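You operate a simulated robot arm through the tools that you are given. There is no shell and no other tool. Be economical: measure what you need, move in short steps, check, and stop when the job is done.

You run a simulated two-armed robot. Do the job below in one go: nothing can be reset, and whatever is moved stays where it is left.

## Task
Hold the cream board, sand its filler flat, then sponge the dust off.
Fine: Black block for the filler; wet the teal sponge in the blue water tray. Both go back where they lay. Spill a teaspoon at most, drop nothing, leave nothing switched on.

The check looks at the end state, three seconds after you hand in, the way a careful person would. Anything else that was tipped, shoved, dropped, spilled or broken makes it a failure.

## Robot
Two 7-joint arms with two-finger parallel grippers on one trunk, on a base that drives. Base frame: it is fixed to the floor where the robot stands at the start and does not move with it; the origin is under the middle of the robot, x ahead of it, y to its left, z up. Units: mm, degrees, N and s.
The left shoulder is at the start at [70, 134, 1176], the right one opposite. With the tool pointing down near the work surface each hand reaches from about 100 to 620 mm from the robot's upright axis, wherever it stands, measured 20 degrees to its own side. Places, roughly: black sanding block (9x6x5 cm) [500, 0, 800]; cream sample board (30x13x9 cm) [500, 400, 800]. Payload 1.57 kg a hand.
The TCP of each hand is the grasp point between the finger pads, 30 mm short of the fingertips. In the tool frame z runs along the fingers and y along their closing line. Largest opening 80 mm; finger width 17, thickness 12; the body of the gripper, 40 by 82 mm, starts 80 mm behind the TCP.
Orientation is told as [roll, pitch, yaw] about the base's x, y, z axes, in that order, counted from this pose: with the fingers straight down and closing along the base's y, the tool's x points along the base's -x, its y along +y and its z along -z.

## Interface
- The arms move only by the tool jog_arm. It takes "left_targets", "right_targets" or both (then of equal length, played together; a hand with none holds still); each is a list of rows, each an object (a shift or turn left out is 0, a gripper value left out holds the last) with "slide": the shift along the tool's x, y, z in m, a list of three; "rot": the turn, a rotation vector about the tool's x, y, z in degrees, a list of three; "grip": the opening, from 0 (shut) to 1 (fully open). In form: [{"slide": [tx, ty, tz], "rot": [ax, ay, az], "grip": grip}, ...]. A call has 1 to 10 rows; each row is the pose to reach, as a shift and turn from the pose commanded when the call began, along the tool's axes at that moment. Each row takes 0.2 s and may step no farther than 50 mm and 8.6 degrees from the row before; otherwise, or with a gripper value out of range, the whole call is refused. Where a pose cannot be reached the arm comes as near as it can. A force on the tool above 40 N (or 10 N above the force at the start of the call, whichever is more), or a blocked arm, ends the call early, and 0.2 s more pass. Each finger travels about 153 mm/s and halts on what it meets, pressing with about 23 N; the grip force reading is that of the motor and also rises with nothing between the fingers. The clock runs only during rows and for 0.2 s after the last one: add rows that repeat a pose to give the fingers time. It gives the time, the measured TCP pose, the force on the tool (base axes), the opening and the grip force at its end, in the units of the frame above (readings bear some noise), with the torque about the TCP (base axes, N m) and any sound that the robot's microphone picked up, and new pictures: "show" is both (left out), scene, wrist or none (wrist: the cameras of the hands that moved).
- Cameras (640 x 400 px; columns grow to the right, rows downward): "scene" is now at [125.8, -11.2, 1391.6]; the picture's right is [-0.11, -0.99, 0.00], its down [-0.68, 0.08, -0.73] and it looks along [0.72, -0.08, -0.69] (base axes); focal length 214 px, centre (320, 200). "left" rides on the left gripper at [72, 7, -122] in its tool frame; the picture's right is [-0.09, 1.00, 0.00], its down [-0.84, -0.08, -0.54] and it looks along [-0.54, -0.05, 0.84] (tool axes); focal length 238 px, centre (320, 200). "right" rides on the right gripper at [72, -7, -122] in its tool frame; the picture's right is [0.09, 1.00, 0.00], its down [-0.84, 0.08, -0.54] and it looks along [-0.54, 0.05, 0.84] (tool axes); focal length 238 px, centre (320, 200). There is no depth. A picture from a camera that has moved, and an enlarged one, comes with that camera's place and axes in the base frame and with its lens. The place of the scene camera against the robot may be out by one fixed shift of up to 12 mm in any direction.
- move_column(by): slides the trunk up (or, below 0, down) by that many mm; the arms and the scene camera ride with it, the base frame stays. It gives what a move gives, with no picture.
- base_move(legs): drives the robot by 1 to 6 legs, each [ahead, left, turn to the left] in mm, mm and degrees, along the robot's own axes; the way and the turn of a leg run together, so that a leg with both is an arc; at most 1500 mm and 180 degrees a leg. The arms and the cameras ride along, it lands a little off, and it stops where it bumps. It gives what a move gives, and a new picture of the scene camera.
- turn_head(pan, tilt): turns the head with the scene camera to pan (to the left, within 86 degrees either way) and tilt (down, from -29 to 69), counted from straight ahead of the robot. It gives what a move gives, and a new picture of the scene camera.
- zoom(camera, box): a new picture of the part [left, top, right, bottom] of that camera's present view, enlarged. It takes no simulated time.
- job_done(): hands the job in; it is judged then, once.

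Work in short steps. Places have to be worked out from the pictures, the camera data and where the tool is seen: move nearer, look again, correct. Check each grasp and each placing, and mend what went wrong. You have 120 turns and 260 pictures in all, those below and enlarged ones among them. Open the grippers and draw the arms clear of the work before you hand the job in, unless the task says otherwise; then end with one line.

The tools are called as name(argument=value, ...) on one line, values as JSON. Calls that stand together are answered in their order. jog_arm: Moves the arms, as the interface text tells. Its arguments: {"type":"object","properties":{"left_targets":{"type":"array","items":{"type":"object","properties":{"slide":{"type":"array","items":{"type":"number"}},"rot":{"type":"array","items":{"type":"number"}},"grip":{"type":"number"}}}},"right_targets":{"type":"array","items":{"type":"object","properties":{"slide":{"type":"array","items":{"type":"number"}},"rot":{"type":"array","items":{"type":"number"}},"grip":{"type":"number"}}}},"show":{"type":"string","enum":["both","scene","wrist","none"]}},"required":[]} The other tools are called the same way: move_column (by) slides the trunk up or down; base_move (legs) drives the base; turn_head (pan, tilt) turns the head that bears the scene camera; zoom (camera, box) takes an enlarged picture of a part of a camera's view; job_done () hands the job in.

At the start:

```text
time_s: 0.0
left_tool_pos: [438.8, 314.1, 1136.1]
left_tcp_rot: [0.0, 0.0, 0.0]
left_wrist_force: [0.0, 0.2, 0.7]
left_wrist_torque: [0.01, 0.01, 0.0]
left_finger_gap: 80.1
left_grasp_force: 0.1
right_tool_pos: [510.9, -73.7, 1112.6]
right_tcp_rot: [0.0, 0.1, 0.0]
right_wrist_force: [-0.9, 0.4, -0.3]
right_wrist_torque: [-0.01, 0.03, -0.01]
right_finger_gap: 79.8
right_grasp_force: 0.0
trunk travel left (down, up): [-750.0, 190.0]
robot x, y, heading: [-2.0, 3.6, 0.1]
head pan, tilt: [-6.3, 43.4]
```

scene: 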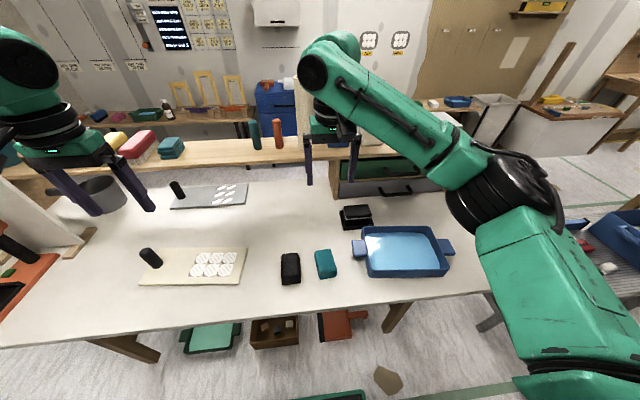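
right: 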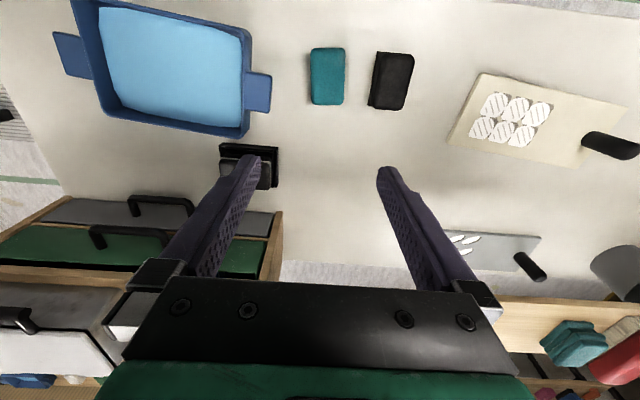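
left: 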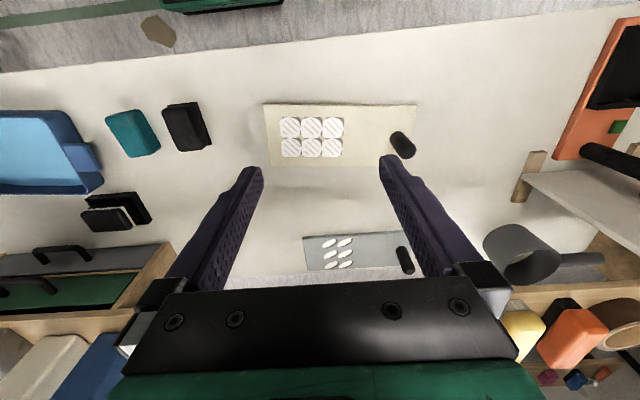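

I'll zoom in on the work items to see the details before moving.

zoom(camera="scene", box=[120, 170, 300, 300])

zoom(camera="scene", box=[260, 190, 460, 315])

zoom(camera="left", box=[240, 80, 440, 205])

zoom(camera="right", box=[290, 20, 450, 120])

```text
3.08 times, centred on (210, 235) of scene
camera zoom: at [125.8, -11.2, 1391.6], right [-0.11, -0.99, 0.0], down [-0.68, 0.08, -0.73], along [0.72, -0.08, -0.69], focal length 660 px, centre (658, 92)
```

zoom: 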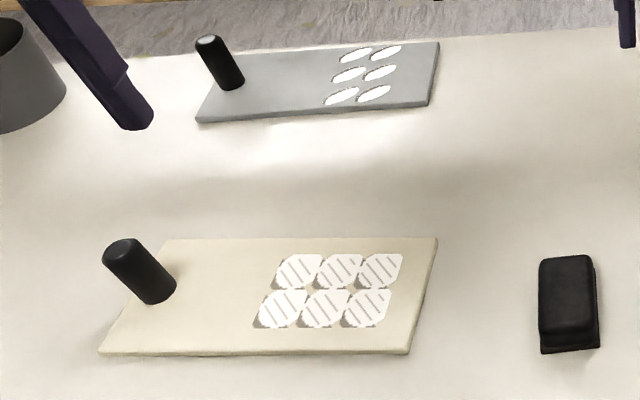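

```text
3.20 times, centred on (360, 252) of scene
camera zoom: at [125.8, -11.2, 1391.6], right [-0.11, -0.99, 0.0], down [-0.68, 0.08, -0.73], along [0.72, -0.08, -0.69], focal length 686 px, centre (192, 32)
```

zoom: 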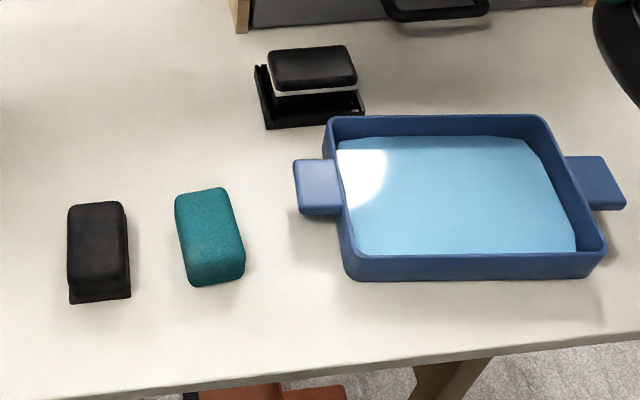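

```text
3.20 times, centred on (340, 142) of left
camera zoom: at [366.8, 321.9, 1257.5], right [0.09, 1.0, 0.0], down [0.84, -0.08, 0.54], along [0.54, -0.05, -0.84], focal length 763 px, centre (256, 384)
```

zoom: 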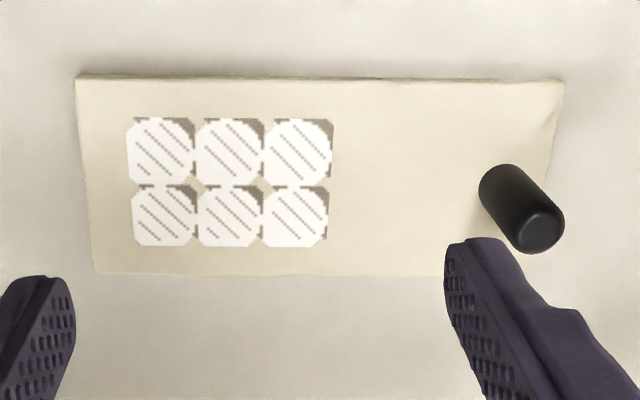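

```text
4.00 times, centred on (370, 70) of right
camera zoom: at [436.9, -80.6, 1234.9], right [-0.09, 1.0, 0.0], down [0.84, 0.08, 0.54], along [0.54, 0.05, -0.84], focal length 953 px, centre (120, 720)
```

zoom: 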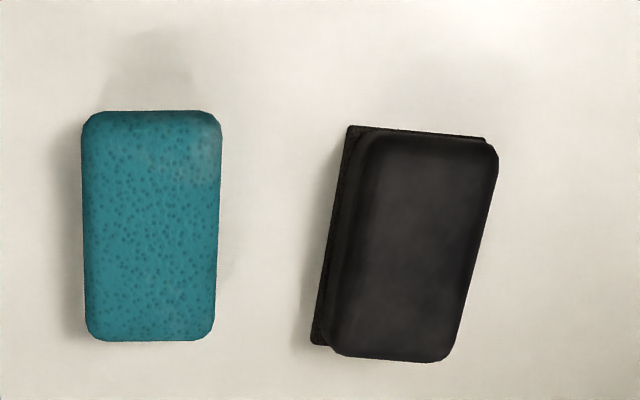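

The board (yaw about -6°) has its knob near (542, 467), its filler centred near (521, 291), the block near (500, 0) and the tray near (490, -320). A base pose of about (60, 160) should put all of these in reach, so I drive there.

base_move(legs=[[0, 157, 0], [62, 0, 0]])

```text
time_s: 2.0
left_tool_pos: [495.4, 466.7, 1138.6]
left_tcp_rot: [0.1, -0.2, -0.2]
left_wrist_force: [-0.3, 0.7, 0.3]
left_wrist_torque: [-0.01, 0.0, -0.01]
left_finger_gap: 80.0
left_grasp_force: 0.1
right_tool_pos: [565.4, 77.8, 1115.8]
right_tcp_rot: [0.0, -0.3, -0.3]
right_wrist_force: [0.0, 0.4, 0.6]
right_wrist_torque: [0.01, -0.05, 0.02]
right_finger_gap: 79.8
right_grasp_force: 0.1
trunk travel left (down, up): [-750.0, 190.0]
robot x, y, heading: [61.6, 154.5, -0.2]
head pan, tilt: [-6.3, 43.4]
camera scene: at [181.3, 141.5, 1392.3], right [-0.11, -0.99, 0.0], down [-0.68, 0.08, -0.73], along [0.72, -0.08, -0.68], focal length 214 px, centre (320, 200)
```

scene: 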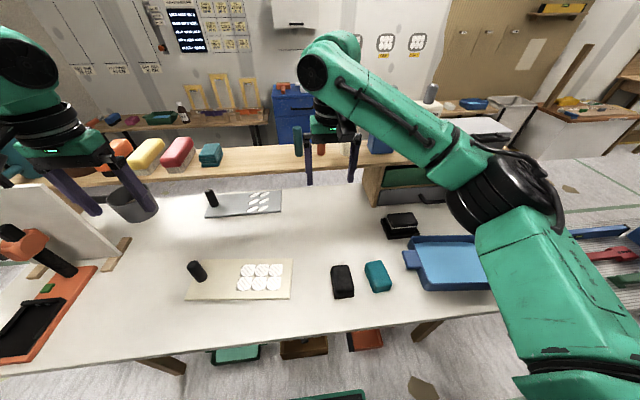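

I bring both hands lower: the left above the knob and the right above the block, so I can measure from closer.

jog_arm(left_targets=[{"slide": [-0.01, 0, 0.045]}, {"slide": [-0.02, 0, 0.09]}, {"slide": [-0.03, 0, 0.135]}, {"slide": [-0.04, 0, 0.17]}, {"slide": [-0.04, 0, 0.17]}], right_targets=[{"slide": [0.012, -0.016, 0.035]}, {"slide": [0.025, -0.033, 0.07]}, {"slide": [0.037, -0.05, 0.105]}, {"slide": [0.05, -0.065, 0.14]}, {"slide": [0.065, -0.08, 0.16]}])

```text
time_s: 3.2
left_tool_pos: [538.9, 465.2, 967.2]
left_tcp_rot: [0.0, 0.0, -0.2]
left_wrist_force: [0.7, -0.5, -0.5]
left_wrist_torque: [0.01, -0.01, 0.02]
left_finger_gap: 80.0
left_grasp_force: 0.0
right_tool_pos: [503.5, -1.2, 951.4]
right_tcp_rot: [0.2, 0.0, -0.2]
right_wrist_force: [-1.2, -0.6, -0.7]
right_wrist_torque: [-0.01, -0.01, -0.01]
right_finger_gap: 79.8
right_grasp_force: 0.0
trunk travel left (down, up): [-750.0, 190.0]
robot x, y, heading: [61.2, 151.1, 0.1]
head pan, tilt: [-6.3, 43.4]
camera scene: at [185.6, 141.5, 1391.8], right [-0.11, -0.99, 0.0], down [-0.68, 0.08, -0.73], along [0.72, -0.08, -0.69], focal length 214 px, centre (320, 200)
camera right: at [430.3, -7.9, 1073.3], right [-0.09, 1.0, 0.0], down [0.84, 0.07, 0.54], along [0.54, 0.05, -0.84], focal length 238 px, centre (320, 200)
camera left: at [466.9, 473.9, 1088.7], right [0.1, 1.0, 0.0], down [0.84, -0.08, 0.54], along [0.54, -0.05, -0.84], focal length 238 px, centre (320, 200)
```

scene: 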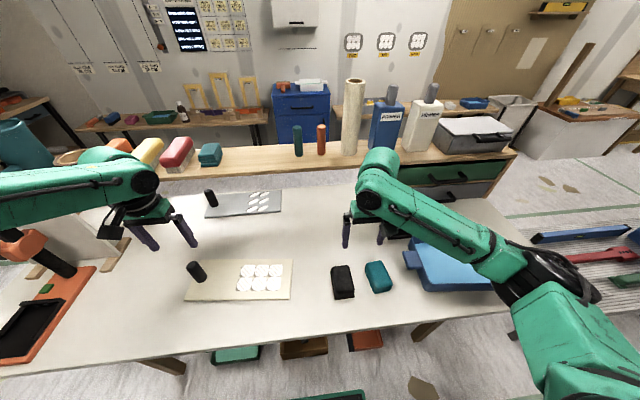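
right: 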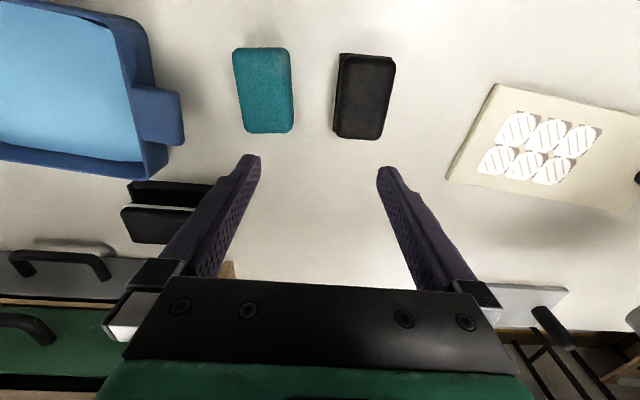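
left: 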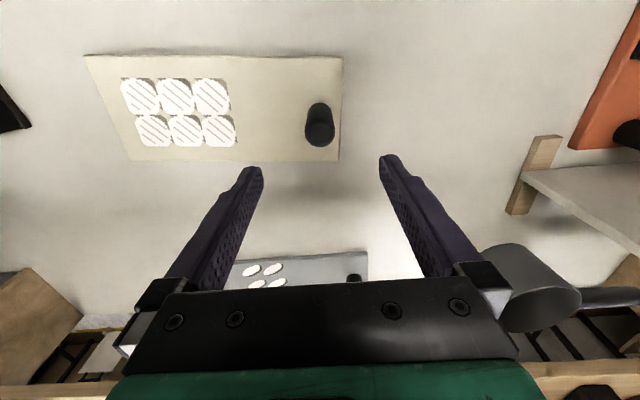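

The knob is at about (543, 467), and the block is at about (473, 43) with yaw about +3°. The left hand goes down around the knob and closes; the right moves above the block.

jog_arm(left_targets=[{"slide": [-0.004, 0.002, 0.04]}, {"slide": [-0.004, 0.002, 0.08]}, {"slide": [-0.004, 0.002, 0.115]}, {"slide": [-0.004, 0.002, 0.143]}, {"slide": [-0.004, 0.002, 0.143]}, {"slide": [-0.004, 0.002, 0.143], "grip": 0.5}, {"slide": [-0.004, 0.002, 0.143], "grip": 0.5}], right_targets=[{"slide": [0.01, 0.015, 0.02]}, {"slide": [0.02, 0.03, 0.04], "rot": [0, 0, -1.5]}, {"slide": [0.0305, 0.044, 0.06], "rot": [0, 0, -3]}, {"slide": [0.0305, 0.044, 0.08], "rot": [0, 0, -3]}, {"slide": [0.0305, 0.044, 0.08], "rot": [0, 0, -3]}, {"slide": [0.0305, 0.044, 0.08], "rot": [0, 0, -3]}, {"slide": [0.0305, 0.044, 0.08], "rot": [0, 0, -3]}])

```text
time_s: 4.8
left_tool_pos: [544.4, 470.2, 821.4]
left_tcp_rot: [0.0, 0.0, -0.2]
left_wrist_force: [0.2, -0.8, 0.5]
left_wrist_torque: [0.0, 0.0, 0.0]
left_finger_gap: 39.9
left_grasp_force: 0.1
right_tool_pos: [475.1, 42.3, 870.7]
right_tcp_rot: [-0.1, 0.1, 2.8]
right_wrist_force: [0.0, -0.3, -1.0]
right_wrist_torque: [0.02, -0.01, 0.0]
right_finger_gap: 79.7
right_grasp_force: 0.1
trunk travel left (down, up): [-750.0, 190.0]
robot x, y, heading: [61.0, 152.5, -0.4]
head pan, tilt: [-6.3, 43.4]
camera scene: at [187.6, 142.2, 1391.5], right [-0.11, -0.99, 0.0], down [-0.68, 0.08, -0.73], along [0.72, -0.08, -0.69], focal length 214 px, centre (320, 200)
camera right: at [402.2, 32.5, 993.6], right [-0.14, 0.99, 0.0], down [0.83, 0.12, 0.54], along [0.54, 0.08, -0.84], focal length 238 px, centre (320, 200)
camera left: at [472.3, 477.8, 944.0], right [0.1, 1.0, 0.0], down [0.84, -0.08, 0.54], along [0.54, -0.05, -0.84], focal length 238 px, centre (320, 200)
```

scene: 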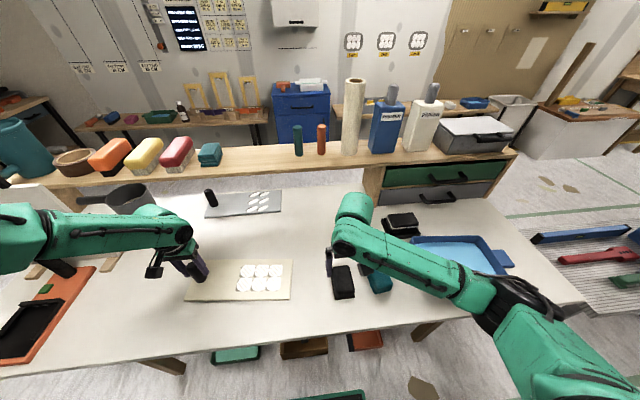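
right: 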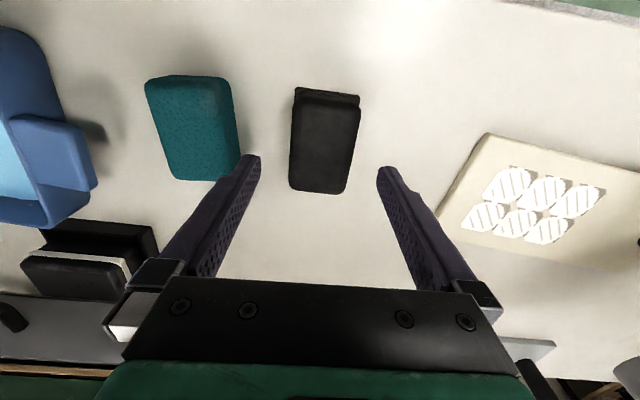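
left: 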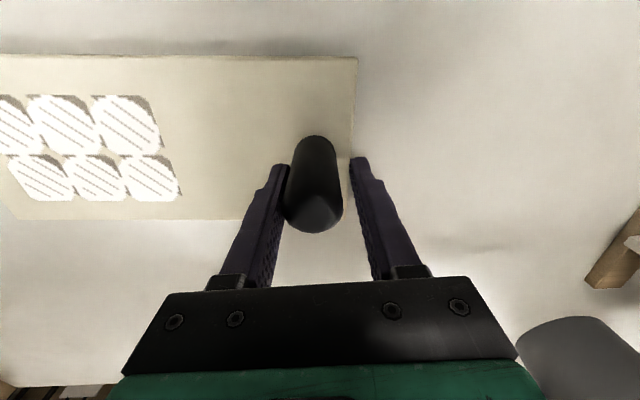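

The knob sits about 3 mm toward the left hand's near finger, so I shift and close there. The right hand goes down over the block and closes.

jog_arm(left_targets=[{"slide": [0, -0.003, 0]}, {"slide": [0, -0.003, 0], "grip": 0}, {"slide": [0, -0.003, 0], "grip": 0}, {"slide": [0, -0.003, 0], "grip": 0}, {"slide": [0, -0.003, 0], "grip": 0}, {"slide": [0, -0.003, 0], "grip": 0}, {"slide": [0, -0.003, 0], "grip": 0}], right_targets=[{"slide": [0, 0.002, 0.03]}, {"slide": [0, 0.002, 0.06]}, {"slide": [0, 0.002, 0.0725]}, {"slide": [0, 0.002, 0.0725]}, {"slide": [0, 0.002, 0.0725], "grip": 0}, {"slide": [0, 0.002, 0.0725], "grip": 0}, {"slide": [0, 0.002, 0.0725], "grip": 0}])

```text
time_s: 6.4
left_tool_pos: [543.4, 467.1, 822.9]
left_tcp_rot: [0.0, -0.1, -0.2]
left_wrist_force: [-0.4, 1.4, 2.1]
left_wrist_torque: [-0.03, -0.18, 0.1]
left_finger_gap: 31.4
left_grasp_force: 22.8
right_tool_pos: [475.7, 44.9, 800.1]
right_tcp_rot: [0.0, 0.0, 2.7]
right_wrist_force: [-0.6, 0.0, -0.4]
right_wrist_torque: [-0.01, -0.01, 0.01]
right_finger_gap: 56.1
right_grasp_force: 23.3
trunk travel left (down, up): [-750.0, 190.0]
robot x, y, heading: [63.5, 154.3, -0.1]
head pan, tilt: [-6.3, 43.4]
camera scene: at [187.2, 142.6, 1391.6], right [-0.11, -0.99, 0.0], down [-0.68, 0.08, -0.73], along [0.72, -0.08, -0.69], focal length 214 px, centre (320, 200)
camera right: at [403.0, 34.6, 921.8], right [-0.14, 0.99, 0.0], down [0.83, 0.12, 0.54], along [0.54, 0.08, -0.84], focal length 238 px, centre (320, 200)
camera left: at [472.5, 474.4, 943.9], right [0.1, 1.0, 0.0], down [0.84, -0.08, 0.54], along [0.54, -0.05, -0.84], focal length 238 px, centre (320, 200)
```

scene: 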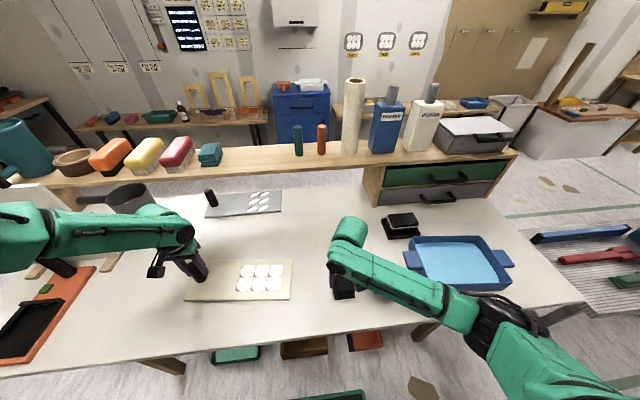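
right: 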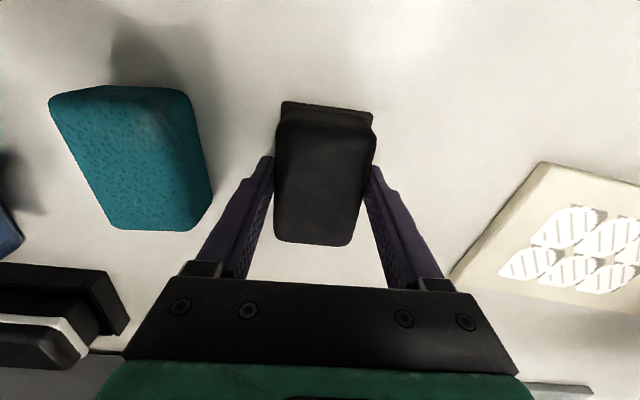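
left: 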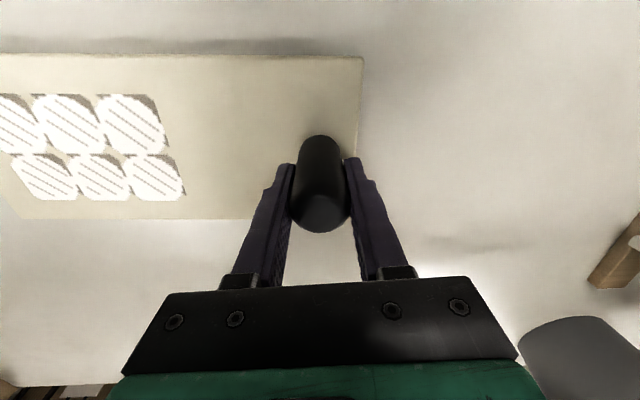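

Both grasps are good (31 mm on the knob, 56 mm on the block). I lift the block and move it over the filler, turning it to the board's yaw.

jog_arm(right_targets=[{"slide": [0, 0, -0.03]}, {"slide": [0, 0, -0.06]}, {"slide": [-0.005, 0.04, -0.08], "rot": [0, 0, 2]}, {"slide": [-0.015, 0.085, -0.08], "rot": [0, 0, 4]}, {"slide": [-0.02, 0.13, -0.08], "rot": [0, 0, 6]}, {"slide": [-0.03, 0.17, -0.08], "rot": [0, 0, 8.5]}, {"slide": [-0.034, 0.21, -0.08], "rot": [0, 0, 8.5]}, {"slide": [-0.034, 0.248, -0.08], "rot": [0, 0, 8.5]}, {"slide": [-0.034, 0.248, -0.08], "rot": [0, 0, 8.5]}])

```text
time_s: 8.6
left_tool_pos: [545.8, 467.2, 822.2]
left_tcp_rot: [0.0, 0.0, -0.2]
left_wrist_force: [0.4, 0.9, 0.9]
left_wrist_torque: [-0.09, 0.21, -0.01]
left_finger_gap: 31.2
left_grasp_force: 22.9
right_tool_pos: [516.1, 255.7, 865.6]
right_tcp_rot: [-2.9, -0.5, -8.9]
right_wrist_force: [0.2, 0.5, -1.6]
right_wrist_torque: [-0.02, 0.02, 0.03]
right_finger_gap: 56.0
right_grasp_force: 22.8
trunk travel left (down, up): [-750.0, 190.0]
robot x, y, heading: [62.9, 154.9, -0.2]
head pan, tilt: [-6.3, 43.4]
stopped in row 9 (right hand): the arm was blocked; the commanded pose is now the measured one
camera scene: at [187.4, 142.6, 1391.6], right [-0.11, -0.99, 0.0], down [-0.68, 0.08, -0.73], along [0.72, -0.08, -0.69], focal length 214 px, centre (320, 200)
camera right: at [441.9, 267.4, 987.0], right [0.06, 1.0, -0.05], down [0.84, -0.03, 0.55], along [0.54, -0.08, -0.84], focal length 238 px, centre (320, 200)
```

scene: 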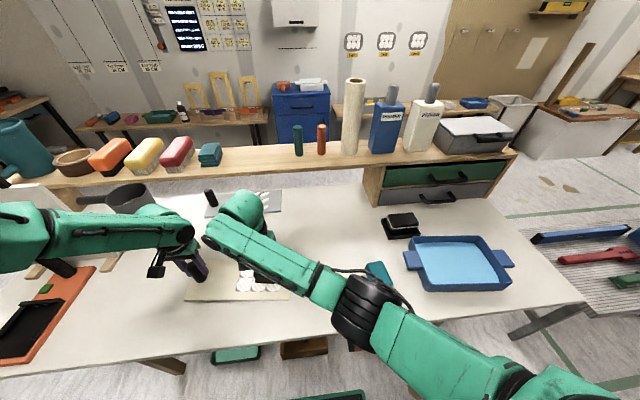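
right: 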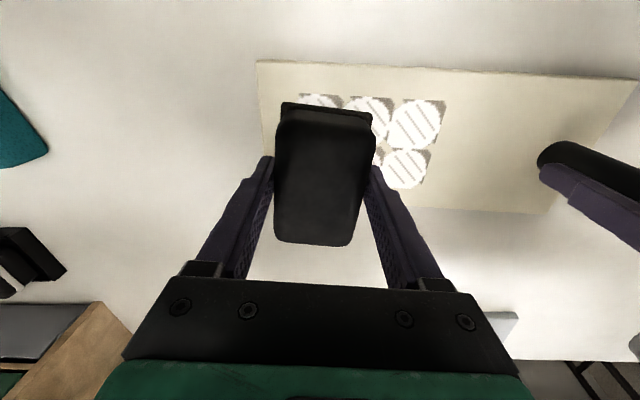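

The right arm runs out of cross-reach at y≈256. I release the knob, lift the left hand, back the right hand off and level it, then drive the base about 110 mm further left.

jog_arm(left_targets=[{"grip": 0.55}, {"grip": 0.55}, {"slide": [0, 0, -0.04], "grip": 0.55}, {"slide": [0, 0, -0.08], "grip": 0.7}, {"slide": [0, 0, -0.12], "grip": 0.7}], right_targets=[{"slide": [0, -0.02, 0]}, {"slide": [0, -0.04, 0], "rot": [-1.5, 0.3, -1.5]}, {"slide": [0, -0.05, -0.01], "rot": [-2.9, 0.5, -2.9]}, {"slide": [0, -0.05, -0.02], "rot": [-2.9, 0.5, -2.9]}, {"slide": [0, -0.05, -0.02], "rot": [-2.9, 0.5, -2.9]}], show="wrist")

```text
time_s: 9.8
left_tool_pos: [544.1, 466.3, 942.8]
left_tcp_rot: [0.0, 0.1, -0.1]
left_wrist_force: [0.1, -0.1, 0.4]
left_wrist_torque: [0.04, -0.01, 0.01]
left_finger_gap: 55.8
left_grasp_force: 0.0
right_tool_pos: [505.8, 210.5, 890.1]
right_tcp_rot: [0.1, 0.0, -5.8]
right_wrist_force: [-0.8, -0.2, -1.3]
right_wrist_torque: [-0.01, -0.02, 0.0]
right_finger_gap: 55.9
right_grasp_force: 22.7
trunk travel left (down, up): [-750.0, 190.0]
robot x, y, heading: [62.6, 150.1, -0.3]
head pan, tilt: [-6.3, 43.4]
camera right: at [432.4, 211.1, 1011.2], right [0.01, 1.0, 0.0], down [0.84, -0.01, 0.54], along [0.54, 0.0, -0.84], focal length 238 px, centre (320, 200)
camera left: at [472.0, 474.6, 1064.4], right [0.1, 1.0, 0.0], down [0.84, -0.08, 0.54], along [0.54, -0.05, -0.84], focal length 238 px, centre (320, 200)
```

right: 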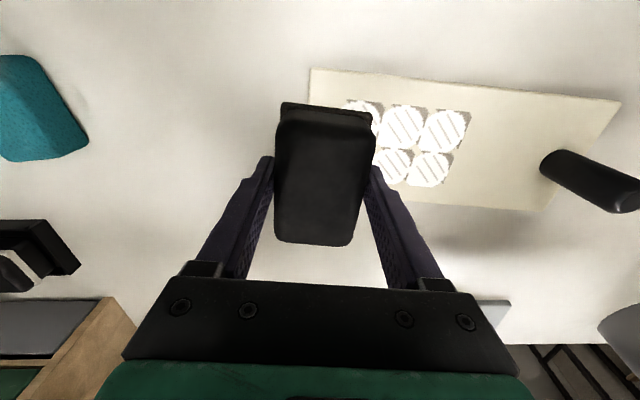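
left: 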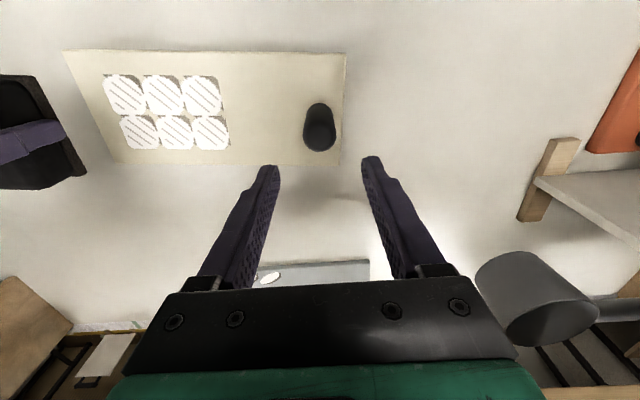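

I tuck the left hand inward and up a bit so it stays clear of the panel on the left. Then I drive left.

jog_arm(left_targets=[{"slide": [0, -0.03, -0.02]}, {"slide": [0, -0.06, -0.04]}, {"slide": [0, -0.08, -0.04]}], right_targets=[{"slide": [0, -0.02, 0]}, {"slide": [0, -0.04, 0]}, {"slide": [0, -0.04, 0]}], show="none")

base_move(legs=[[0, 115, 0]])

```text
time_s: 10.6
left_tool_pos: [542.8, 386.1, 982.2]
left_tcp_rot: [0.1, 0.1, 0.0]
left_wrist_force: [1.3, -0.2, -0.3]
left_wrist_torque: [-0.02, -0.02, 0.0]
left_finger_gap: 56.0
left_grasp_force: 0.0
right_tool_pos: [501.7, 169.0, 888.0]
right_tcp_rot: [0.1, 0.2, -5.8]
right_wrist_force: [-1.1, -0.3, -1.1]
right_wrist_torque: [-0.01, 0.01, 0.03]
right_finger_gap: 56.0
right_grasp_force: 22.7
trunk travel left (down, up): [-750.0, 190.0]
robot x, y, heading: [61.4, 154.9, -0.0]
head pan, tilt: [-6.3, 43.4]
```

```text
time_s: 11.8
left_tool_pos: [542.1, 501.4, 981.8]
left_tcp_rot: [0.1, -0.1, -0.2]
left_wrist_force: [0.0, 0.9, 0.2]
left_wrist_torque: [-0.01, -0.02, 0.03]
left_finger_gap: 55.9
left_grasp_force: 0.1
right_tool_pos: [503.1, 285.4, 887.4]
right_tcp_rot: [0.3, 0.2, -5.8]
right_wrist_force: [0.4, -0.5, -2.4]
right_wrist_torque: [0.03, 0.0, 0.0]
right_finger_gap: 56.1
right_grasp_force: 23.1
trunk travel left (down, up): [-750.0, 190.0]
robot x, y, heading: [60.5, 268.7, -0.3]
head pan, tilt: [-6.3, 43.4]
camera scene: at [188.0, 257.8, 1391.6], right [-0.11, -0.99, 0.0], down [-0.68, 0.08, -0.73], along [0.72, -0.08, -0.69], focal length 214 px, centre (320, 200)
```

scene: 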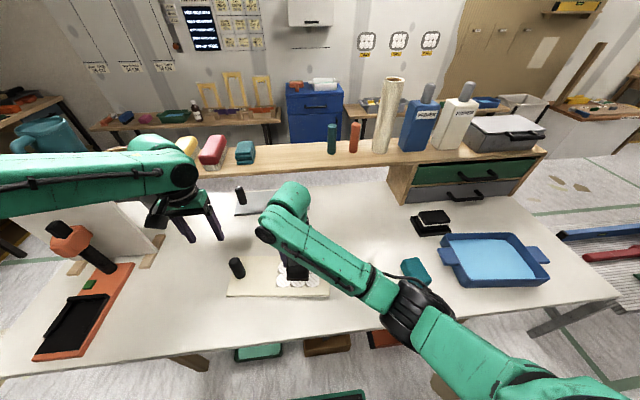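

The drive went well. I re-grasp the knob at (544, 467) with the left hand.

jog_arm(left_targets=[{"slide": [-0.002, -0.034, 0.02]}, {"slide": [-0.002, -0.034, 0.06]}, {"slide": [-0.002, -0.034, 0.1]}, {"slide": [-0.002, -0.034, 0.14]}, {"slide": [-0.002, -0.034, 0.16]}, {"slide": [-0.002, -0.034, 0.16]}, {"slide": [-0.002, -0.034, 0.16], "grip": 0}, {"slide": [-0.002, -0.034, 0.16], "grip": 0}, {"slide": [-0.002, -0.034, 0.16], "grip": 0}], right_targets=[{"slide": [-0.004, 0, 0]}, {"slide": [-0.009, 0.0, 0]}, {"slide": [-0.014, 0, 0]}, {"slide": [-0.017, 0, 0]}, {"slide": [-0.017, 0, 0]}, {"slide": [-0.017, 0, 0]}, {"slide": [-0.017, 0, 0]}, {"slide": [-0.017, 0, 0]}, {"slide": [-0.017, 0, 0]}], show="wrist")

```text
time_s: 13.8
left_tool_pos: [532.1, 476.1, 834.7]
left_tcp_rot: [0.0, -0.1, -0.2]
left_wrist_force: [-0.1, -0.4, 1.0]
left_wrist_torque: [0.03, -0.02, -0.03]
left_finger_gap: 31.0
left_grasp_force: 23.2
left hand out of reach, approached as far as the arm can: row 4, 5, 6, 7, 8, 9
right_tool_pos: [519.5, 282.9, 887.9]
right_tcp_rot: [0.1, 0.1, -5.8]
right_wrist_force: [0.6, -0.1, -1.0]
right_wrist_torque: [-0.03, 0.01, 0.05]
right_finger_gap: 55.8
right_grasp_force: 22.5
trunk travel left (down, up): [-750.0, 190.0]
robot x, y, heading: [62.3, 269.1, 0.0]
head pan, tilt: [-6.3, 43.4]
camera right: at [446.1, 284.3, 1009.9], right [0.01, 1.0, 0.0], down [0.84, -0.01, 0.54], along [0.54, 0.0, -0.84], focal length 238 px, centre (320, 200)
camera left: at [460.3, 484.0, 956.0], right [0.09, 1.0, 0.0], down [0.84, -0.08, 0.54], along [0.54, -0.05, -0.84], focal length 238 px, centre (320, 200)
```

right: 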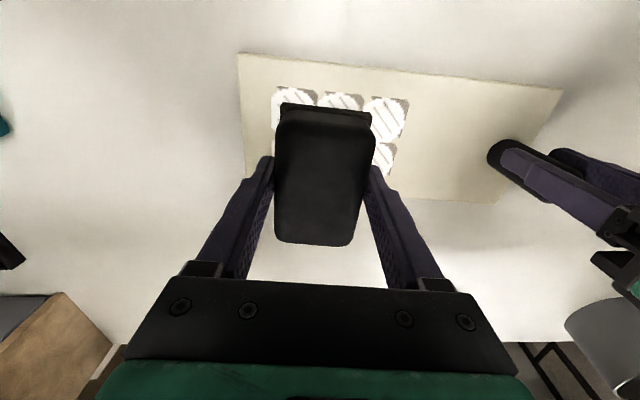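
left: 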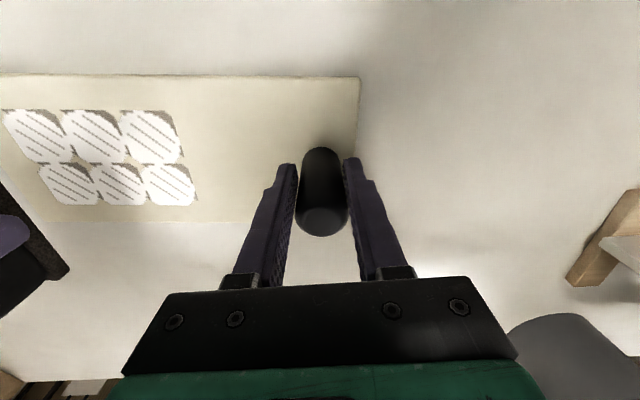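

The left arm hit its reach limit and gripped slightly short. The knob and board moved about 9 mm in +y but are held firmly, so the filler centre is now near (522, 300). I lower the block toward the filler gradually and watch the force.

jog_arm(right_targets=[{"slide": [-0.004, 0, 0.03]}, {"slide": [-0.004, 0, 0.055]}, {"slide": [-0.004, 0, 0.062]}, {"slide": [-0.004, 0, 0.066]}, {"slide": [-0.004, 0, 0.066]}], show="wrist")

```text
time_s: 15.0
left_tool_pos: [532.1, 476.3, 834.0]
left_tcp_rot: [0.0, -0.1, -0.3]
left_wrist_force: [-0.5, 0.6, 0.5]
left_wrist_torque: [0.03, -0.02, -0.05]
left_finger_gap: 30.8
left_grasp_force: 22.7
right_tool_pos: [524.6, 283.5, 822.7]
right_tcp_rot: [0.1, 0.1, -5.7]
right_wrist_force: [1.0, -0.7, -2.3]
right_wrist_torque: [0.0, 0.01, 0.0]
right_finger_gap: 55.8
right_grasp_force: 23.4
trunk travel left (down, up): [-750.0, 190.0]
robot x, y, heading: [64.4, 270.2, -0.2]
head pan, tilt: [-6.3, 43.4]
camera right: at [451.1, 283.3, 944.3], right [0.01, 1.0, 0.0], down [0.84, -0.01, 0.54], along [0.54, 0.0, -0.84], focal length 238 px, centre (320, 200)
```

right: 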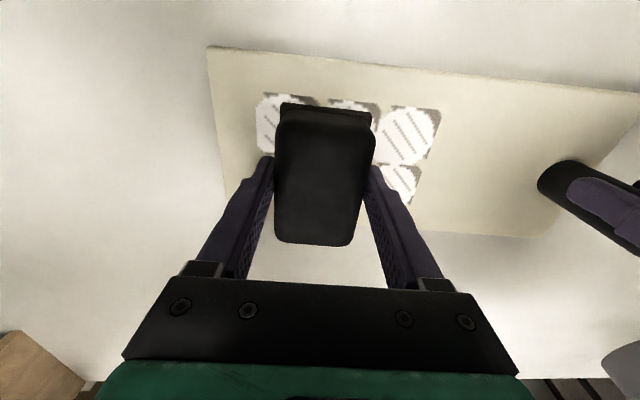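

The filler's near edge shows about 6–8 mm in front of the block, so I shift back by 8 mm and lower in fine steps to contact.

jog_arm(right_targets=[{"slide": [0.008, 0, 0.002]}, {"slide": [0.008, 0, 0.004]}, {"slide": [0.008, 0, 0.006]}, {"slide": [0.008, 0, 0.008]}], show="none")

```text
time_s: 16.0
left_tool_pos: [531.7, 476.4, 834.9]
left_tcp_rot: [0.0, -0.1, -0.2]
left_wrist_force: [-0.3, 0.6, -0.1]
left_wrist_torque: [0.04, -0.01, -0.06]
left_finger_gap: 30.9
left_grasp_force: 23.2
right_tool_pos: [516.5, 284.2, 814.3]
right_tcp_rot: [0.0, 0.1, -5.7]
right_wrist_force: [0.3, -0.2, -0.8]
right_wrist_torque: [-0.01, 0.0, -0.01]
right_finger_gap: 55.9
right_grasp_force: 23.3
trunk travel left (down, up): [-750.0, 190.0]
robot x, y, heading: [63.8, 272.1, -0.3]
head pan, tilt: [-6.3, 43.4]
```

No contact yet at TCP z = 814; I go lower in 1.5 mm steps.

jog_arm(right_targets=[{"slide": [0, 0, 0.0015]}, {"slide": [0, 0, 0.003]}, {"slide": [0, 0, 0.0045]}, {"slide": [0, 0, 0.0045]}], show="wrist")

```text
time_s: 17.0
left_tool_pos: [529.5, 475.7, 835.2]
left_tcp_rot: [-0.1, -0.1, -0.2]
left_wrist_force: [1.6, 1.4, -5.8]
left_wrist_torque: [0.19, -0.02, 0.02]
left_finger_gap: 30.7
left_grasp_force: 22.9
right_tool_pos: [515.0, 284.6, 812.9]
right_tcp_rot: [0.2, -0.1, -5.7]
right_wrist_force: [0.0, -2.5, 21.6]
right_wrist_torque: [-0.11, 0.12, 0.14]
right_finger_gap: 55.6
right_grasp_force: 23.3
trunk travel left (down, up): [-750.0, 190.0]
robot x, y, heading: [61.8, 270.0, -0.1]
head pan, tilt: [-6.3, 43.4]
camera right: at [441.6, 284.7, 933.6], right [0.01, 1.0, 0.0], down [0.84, -0.01, 0.54], along [0.54, 0.0, -0.84], focal length 238 px, centre (320, 200)
```

right: 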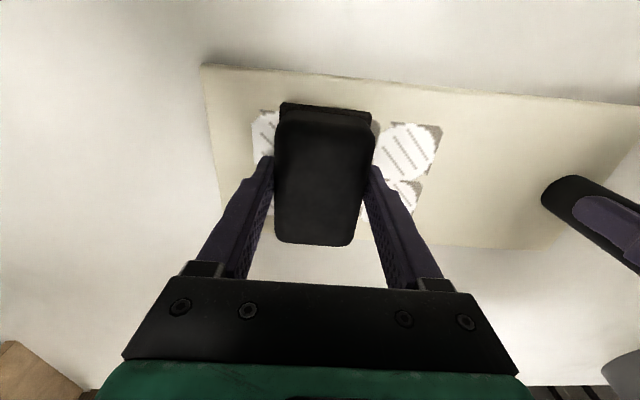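

I have contact with about 20 N on the board. I sand with strokes along the board.

jog_arm(right_targets=[{"slide": [0, 0.02, 0]}, {"slide": [0, 0.04, 0]}, {"slide": [0, 0.06, 0]}, {"slide": [-0.004, 0.04, 0]}, {"slide": [-0.006, 0.02, 0]}, {"slide": [-0.006, 0, 0]}, {"slide": [-0.006, -0.025, 0]}, {"slide": [-0.009, 0, 0]}, {"slide": [-0.012, 0.03, 0]}, {"slide": [-0.012, 0.06, 0]}], show="wrist")

```text
time_s: 19.0
left_tool_pos: [529.1, 476.0, 836.8]
left_tcp_rot: [-0.1, -0.4, -0.2]
left_wrist_force: [0.0, -0.1, -0.1]
left_wrist_torque: [0.01, 0.0, -0.02]
left_finger_gap: 0.1
left_grasp_force: 20.7
right_tool_pos: [536.1, 270.1, 801.8]
right_tcp_rot: [-2.9, -1.0, -7.2]
right_wrist_force: [-12.7, -0.1, 36.4]
right_wrist_torque: [1.21, 0.92, 0.4]
right_finger_gap: 55.6
right_grasp_force: 23.1
trunk travel left (down, up): [-750.0, 190.0]
robot x, y, heading: [59.2, 270.3, -0.6]
head pan, tilt: [-6.3, 43.4]
stopped in row 9 (right hand): the force on the tool passed its limit (the readings are from after the stop); the commanded pose is now the measured one
camera right: at [461.0, 279.4, 924.1], right [0.03, 1.0, -0.05], down [0.83, 0.0, 0.55], along [0.55, -0.06, -0.83], focal length 238 px, centre (320, 200)
```

right: 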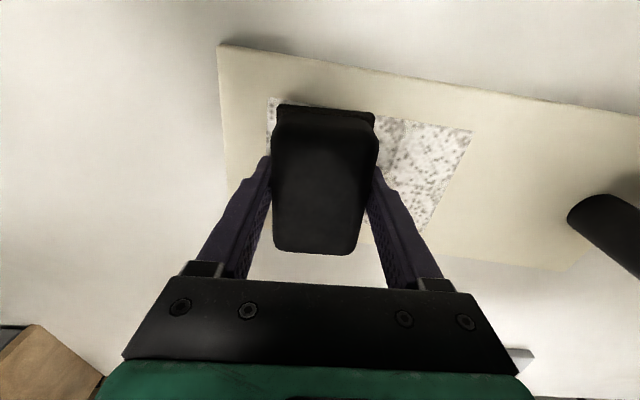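

Sanding works, since the filler is turning to dust, but the knob slipped out of the left hand and the board shifted. I lift the block straight up and look.

jog_arm(right_targets=[{"slide": [0, 0, -0.02]}, {"slide": [0, -0.02, -0.05], "rot": [-1.5, 0.5, -0.5]}, {"slide": [0, -0.04, -0.09], "rot": [-2.9, 1, -1]}, {"slide": [0, -0.06, -0.09], "rot": [-2.9, 1, -1]}])

zoom(camera="left", box=[0, 0, 640, 400])

```text
time_s: 19.9
left_tool_pos: [532.1, 476.5, 834.8]
left_tcp_rot: [0.1, -0.2, -0.2]
left_wrist_force: [-0.7, -0.3, -1.6]
left_wrist_torque: [0.01, 0.0, 0.0]
left_finger_gap: 0.0
left_grasp_force: 21.3
right_tool_pos: [548.0, 158.4, 863.9]
right_tcp_rot: [-7.3, -0.6, -10.5]
right_wrist_force: [0.3, -0.1, -0.9]
right_wrist_torque: [0.01, 0.02, 0.01]
right_finger_gap: 55.5
right_grasp_force: 23.5
right hand out of reach, approached as far as the arm can: row 3, 4
trunk travel left (down, up): [-750.0, 190.0]
robot x, y, heading: [61.6, 272.4, -0.1]
head pan, tilt: [-6.3, 43.4]
stopped in row 4 (right hand): the arm was blocked; the commanded pose is now the measured one
camera scene: at [189.3, 258.6, 1391.4], right [-0.11, -0.99, 0.0], down [-0.68, 0.08, -0.73], along [0.72, -0.08, -0.69], focal length 214 px, centre (320, 200)
camera right: at [476.3, 180.1, 984.7], right [0.09, 0.99, -0.13], down [0.84, -0.01, 0.54], along [0.53, -0.16, -0.83], focal length 238 px, centre (320, 200)
```

scene: 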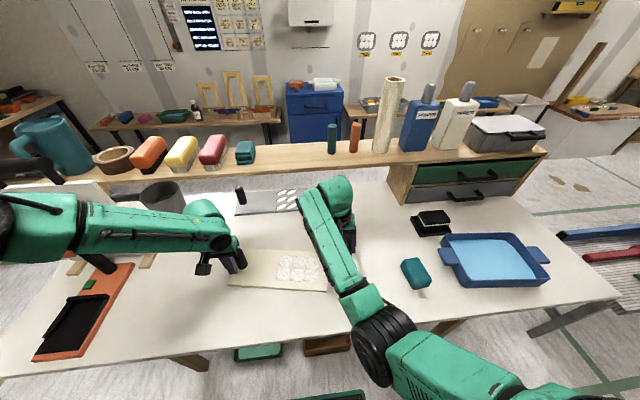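
right: 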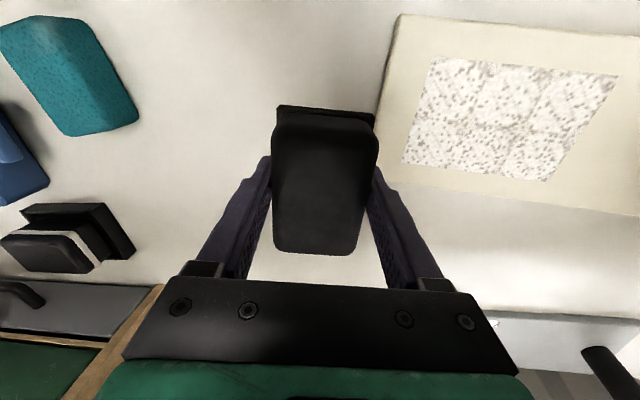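

```text
1.00 times, centred on (320, 200) of left
camera zoom: at [461.3, 483.5, 955.8], right [0.1, 1.0, 0.0], down [0.84, -0.08, 0.54], along [0.54, -0.05, -0.84], focal length 238 px, centre (320, 200)
```

zoom: 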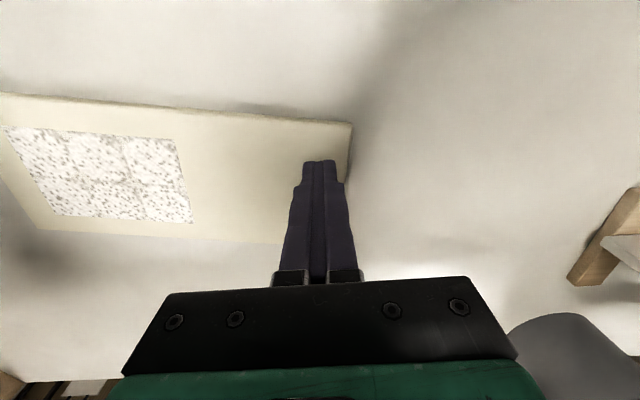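

The filler now looks like uniform dust. I zoom in to check that no raised filler remains and to see where the board and knob are.

zoom(camera="right", box=[370, 0, 640, 220])

zoom(camera="scene", box=[180, 220, 360, 310])

```text
1.82 times, centred on (505, 110) of right
camera zoom: at [476.3, 180.1, 984.7], right [0.09, 0.99, -0.13], down [0.84, -0.01, 0.54], along [0.53, -0.16, -0.83], focal length 433 px, centre (-16, 364)
```

zoom: 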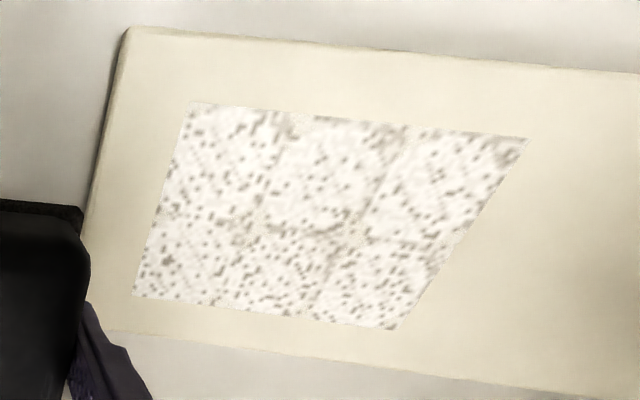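

```text
3.56 times, centred on (270, 265) of scene
camera zoom: at [189.3, 258.6, 1391.4], right [-0.11, -0.99, 0.0], down [-0.68, 0.08, -0.73], along [0.72, -0.08, -0.69], focal length 763 px, centre (498, -31)
```

zoom: 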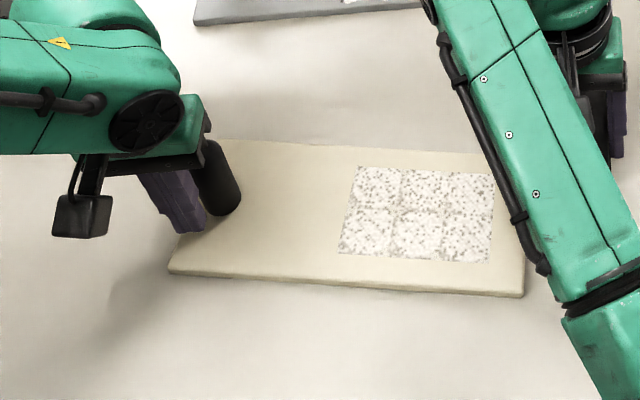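

All six spots have become dust with no hatched filler left; I'll confirm that after wiping. The block slid up a little in the fingers and the right arm is at a joint limit. I bring the right hand back to a comfortable pose, levelled, on the way to the block's place.

jog_arm(right_targets=[{"slide": [0.015, -0.018, -0.01], "rot": [-1.8, 0, -3.3]}, {"slide": [0.03, -0.036, -0.02], "rot": [-3.6, 0.3, -6.6]}, {"slide": [0.045, -0.054, -0.03], "rot": [-5.5, 0.6, -9.9]}, {"slide": [0.058, -0.072, -0.04], "rot": [-7.3, 0.6, -13.2]}, {"slide": [0.058, -0.072, -0.04], "rot": [-7.3, 0.6, -13.2]}], left_targets=[{"grip": 0.2}, {"slide": [0, 0, -0.04]}, {"slide": [0, 0, -0.08]}, {"slide": [0, 0, -0.12]}, {"slide": [0, 0.03, -0.12]}])

```text
time_s: 20.5
left_tool_pos: [531.4, 474.4, 851.4]
left_tcp_rot: [0.1, -0.2, -0.2]
left_wrist_force: [-0.1, 0.3, 0.0]
left_wrist_torque: [0.0, -0.02, 0.01]
left_finger_gap: 16.0
left_grasp_force: 0.1
right_tool_pos: [530.9, 67.4, 872.6]
right_tcp_rot: [-12.5, -1.8, -9.9]
right_wrist_force: [-0.6, 0.2, -1.8]
right_wrist_torque: [0.0, -0.01, 0.01]
right_finger_gap: 55.8
right_grasp_force: 23.1
right hand out of reach, approached as far as the arm can: row 2
trunk travel left (down, up): [-750.0, 190.0]
robot x, y, heading: [61.8, 268.8, -0.1]
head pan, tilt: [-6.3, 43.4]
stopped in row 2 (right hand): the arm was blocked; the commanded pose is now the measured one
camera scene: at [187.0, 257.7, 1391.6], right [-0.11, -0.99, 0.0], down [-0.68, 0.08, -0.73], along [0.72, -0.08, -0.69], focal length 214 px, centre (320, 200)
camera right: at [460.0, 99.7, 990.5], right [0.08, 0.97, -0.22], down [0.84, 0.05, 0.54], along [0.53, -0.23, -0.81], focal length 238 px, centre (320, 200)
camera left: at [460.2, 482.6, 973.1], right [0.1, 1.0, 0.0], down [0.84, -0.08, 0.54], along [0.54, -0.05, -0.84], focal length 238 px, centre (320, 200)
```

scene: 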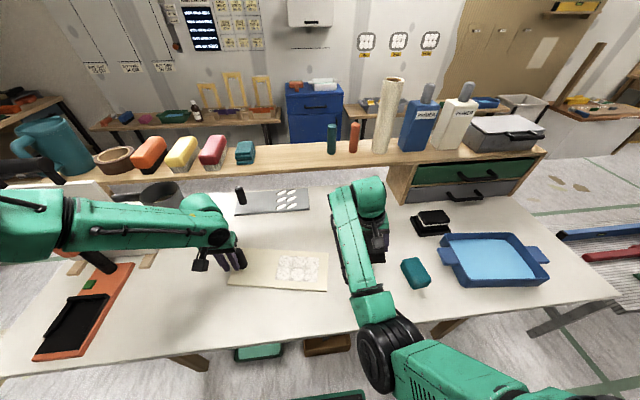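
right: 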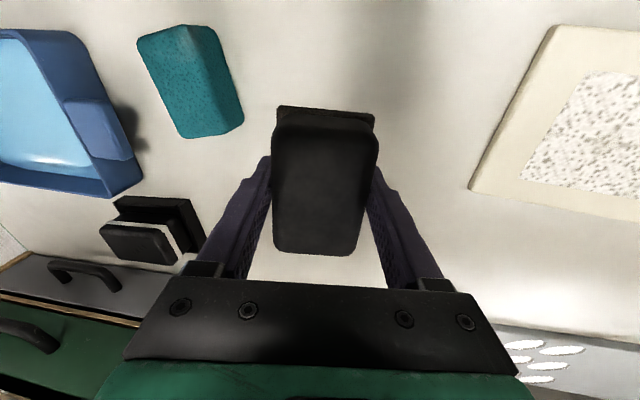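
left: 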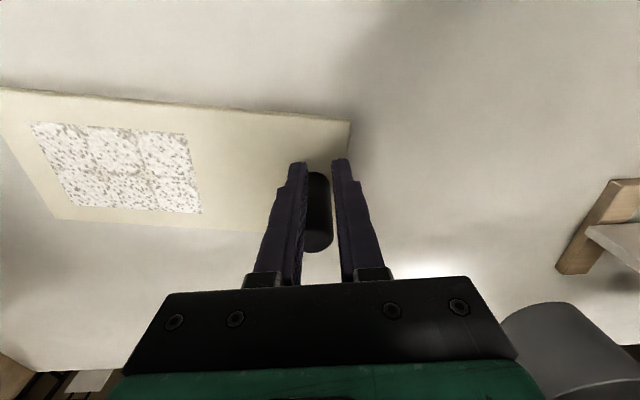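

The right elbow has drifted inward and low, close to the table edge. I raise the trunk for clearance before recovering its posture.

move_column(by=120)

turn_head(pan=-15, tilt=60)

```text
time_s: 22.0
left_tool_pos: [533.0, 476.1, 971.1]
left_tcp_rot: [0.0, -0.2, -0.1]
left_wrist_force: [0.2, -0.2, -0.4]
left_wrist_torque: [-0.01, 0.01, -0.01]
left_finger_gap: 16.2
left_grasp_force: 0.1
right_tool_pos: [532.7, 67.3, 992.1]
right_tcp_rot: [-12.4, -1.7, -10.0]
right_wrist_force: [0.3, 1.2, -1.5]
right_wrist_torque: [-0.03, -0.01, 0.03]
right_finger_gap: 55.8
right_grasp_force: 23.0
trunk travel left (down, up): [-870.0, 70.0]
robot x, y, heading: [61.8, 269.4, -0.4]
head pan, tilt: [-6.3, 43.4]
```

```text
time_s: 22.8
left_tool_pos: [532.9, 476.0, 971.2]
left_tcp_rot: [0.0, 0.0, -0.2]
left_wrist_force: [0.2, -0.6, 0.2]
left_wrist_torque: [0.01, 0.0, 0.0]
left_finger_gap: 15.9
left_grasp_force: 0.1
right_tool_pos: [531.6, 69.6, 992.1]
right_tcp_rot: [-12.4, -1.7, -9.8]
right_wrist_force: [0.1, 0.0, -0.8]
right_wrist_torque: [-0.06, -0.01, 0.03]
right_finger_gap: 55.7
right_grasp_force: 23.2
trunk travel left (down, up): [-870.0, 70.0]
robot x, y, heading: [63.9, 269.8, -0.0]
head pan, tilt: [-15.0, 60.0]
camera scene: at [170.4, 250.8, 1489.9], right [-0.26, -0.97, 0.0], down [-0.84, 0.23, -0.5], along [0.48, -0.13, -0.87], focal length 214 px, centre (320, 200)
```

scene: 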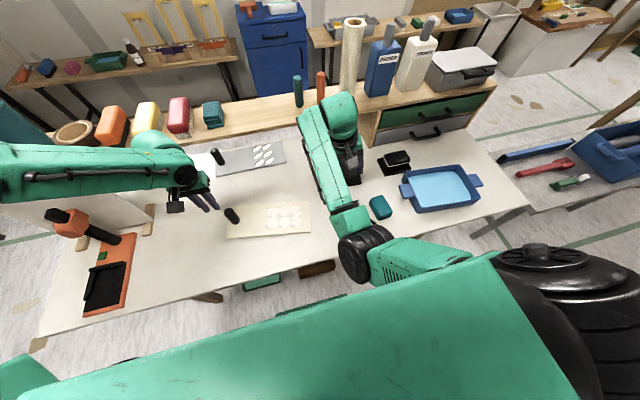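

With clearance now, I try raising the right hand and levelling it in small rows.

jog_arm(right_targets=[{"slide": [0, 0, -0.04]}, {"slide": [0, 0, -0.08], "rot": [-3, 0.5, -2.5]}, {"slide": [0, 0, -0.11], "rot": [-6, 1, -5]}, {"slide": [0, 0, -0.13], "rot": [-9, 1.4, -7.5]}, {"slide": [0, 0, -0.14], "rot": [-12, 1.7, -10]}, {"slide": [0, 0, -0.14], "rot": [-12, 1.7, -10]}], show="scene")

```text
time_s: 24.1
left_tool_pos: [532.8, 476.3, 972.1]
left_tcp_rot: [-0.1, 0.0, -0.2]
left_wrist_force: [0.4, -0.1, -0.7]
left_wrist_torque: [-0.02, -0.01, 0.0]
left_finger_gap: 15.8
left_grasp_force: 0.1
right_tool_pos: [608.2, 77.0, 1098.5]
right_tcp_rot: [-0.1, 1.1, 0.0]
right_wrist_force: [0.5, 0.1, -0.9]
right_wrist_torque: [0.02, 0.0, -0.01]
right_finger_gap: 55.8
right_grasp_force: 23.0
right hand out of reach, approached as far as the arm can: row 1, 2, 3, 4, 5, 6
trunk travel left (down, up): [-870.0, 70.0]
robot x, y, heading: [60.2, 269.4, 0.1]
head pan, tilt: [-15.0, 60.0]
camera scene: at [170.3, 250.7, 1489.8], right [-0.26, -0.96, 0.0], down [-0.84, 0.23, -0.5], along [0.48, -0.13, -0.87], focal length 214 px, centre (320, 200)
```

scene: 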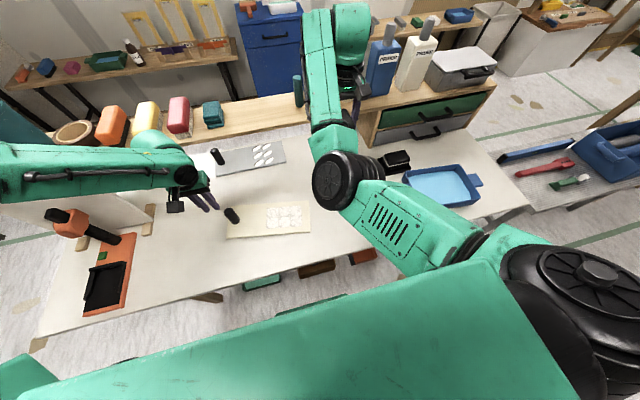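

The right hand is level again but still limited. I move it outward to the right, where the elbow can swing back out.

jog_arm(right_targets=[{"slide": [0, -0.04, 0]}, {"slide": [0, -0.08, 0]}, {"slide": [0, -0.12, 0]}, {"slide": [0, -0.16, 0]}, {"slide": [0, -0.2, 0]}, {"slide": [0.02, -0.2, 0]}, {"slide": [0.04, -0.2, 0]}], show="scene")

```text
time_s: 25.8
left_tool_pos: [532.5, 477.3, 971.6]
left_tcp_rot: [-0.1, -0.1, -0.3]
left_wrist_force: [0.2, 0.2, 0.3]
left_wrist_torque: [0.04, -0.03, -0.01]
left_finger_gap: 16.0
left_grasp_force: 0.1
right_tool_pos: [565.7, -122.7, 1100.2]
right_tcp_rot: [-0.3, 1.1, 0.0]
right_wrist_force: [-0.1, -0.5, -1.2]
right_wrist_torque: [-0.02, 0.02, 0.01]
right_finger_gap: 55.7
right_grasp_force: 22.5
trunk travel left (down, up): [-870.0, 70.0]
robot x, y, heading: [61.4, 271.0, -0.4]
head pan, tilt: [-15.0, 60.0]
camera scene: at [169.6, 252.4, 1489.9], right [-0.26, -0.96, 0.0], down [-0.84, 0.23, -0.5], along [0.48, -0.13, -0.87], focal length 214 px, centre (320, 200)
```

scene: 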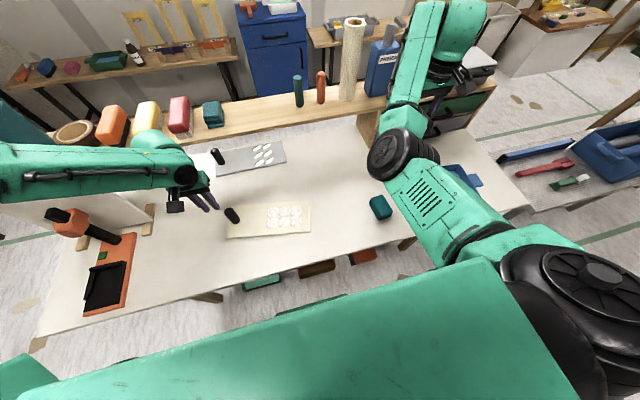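

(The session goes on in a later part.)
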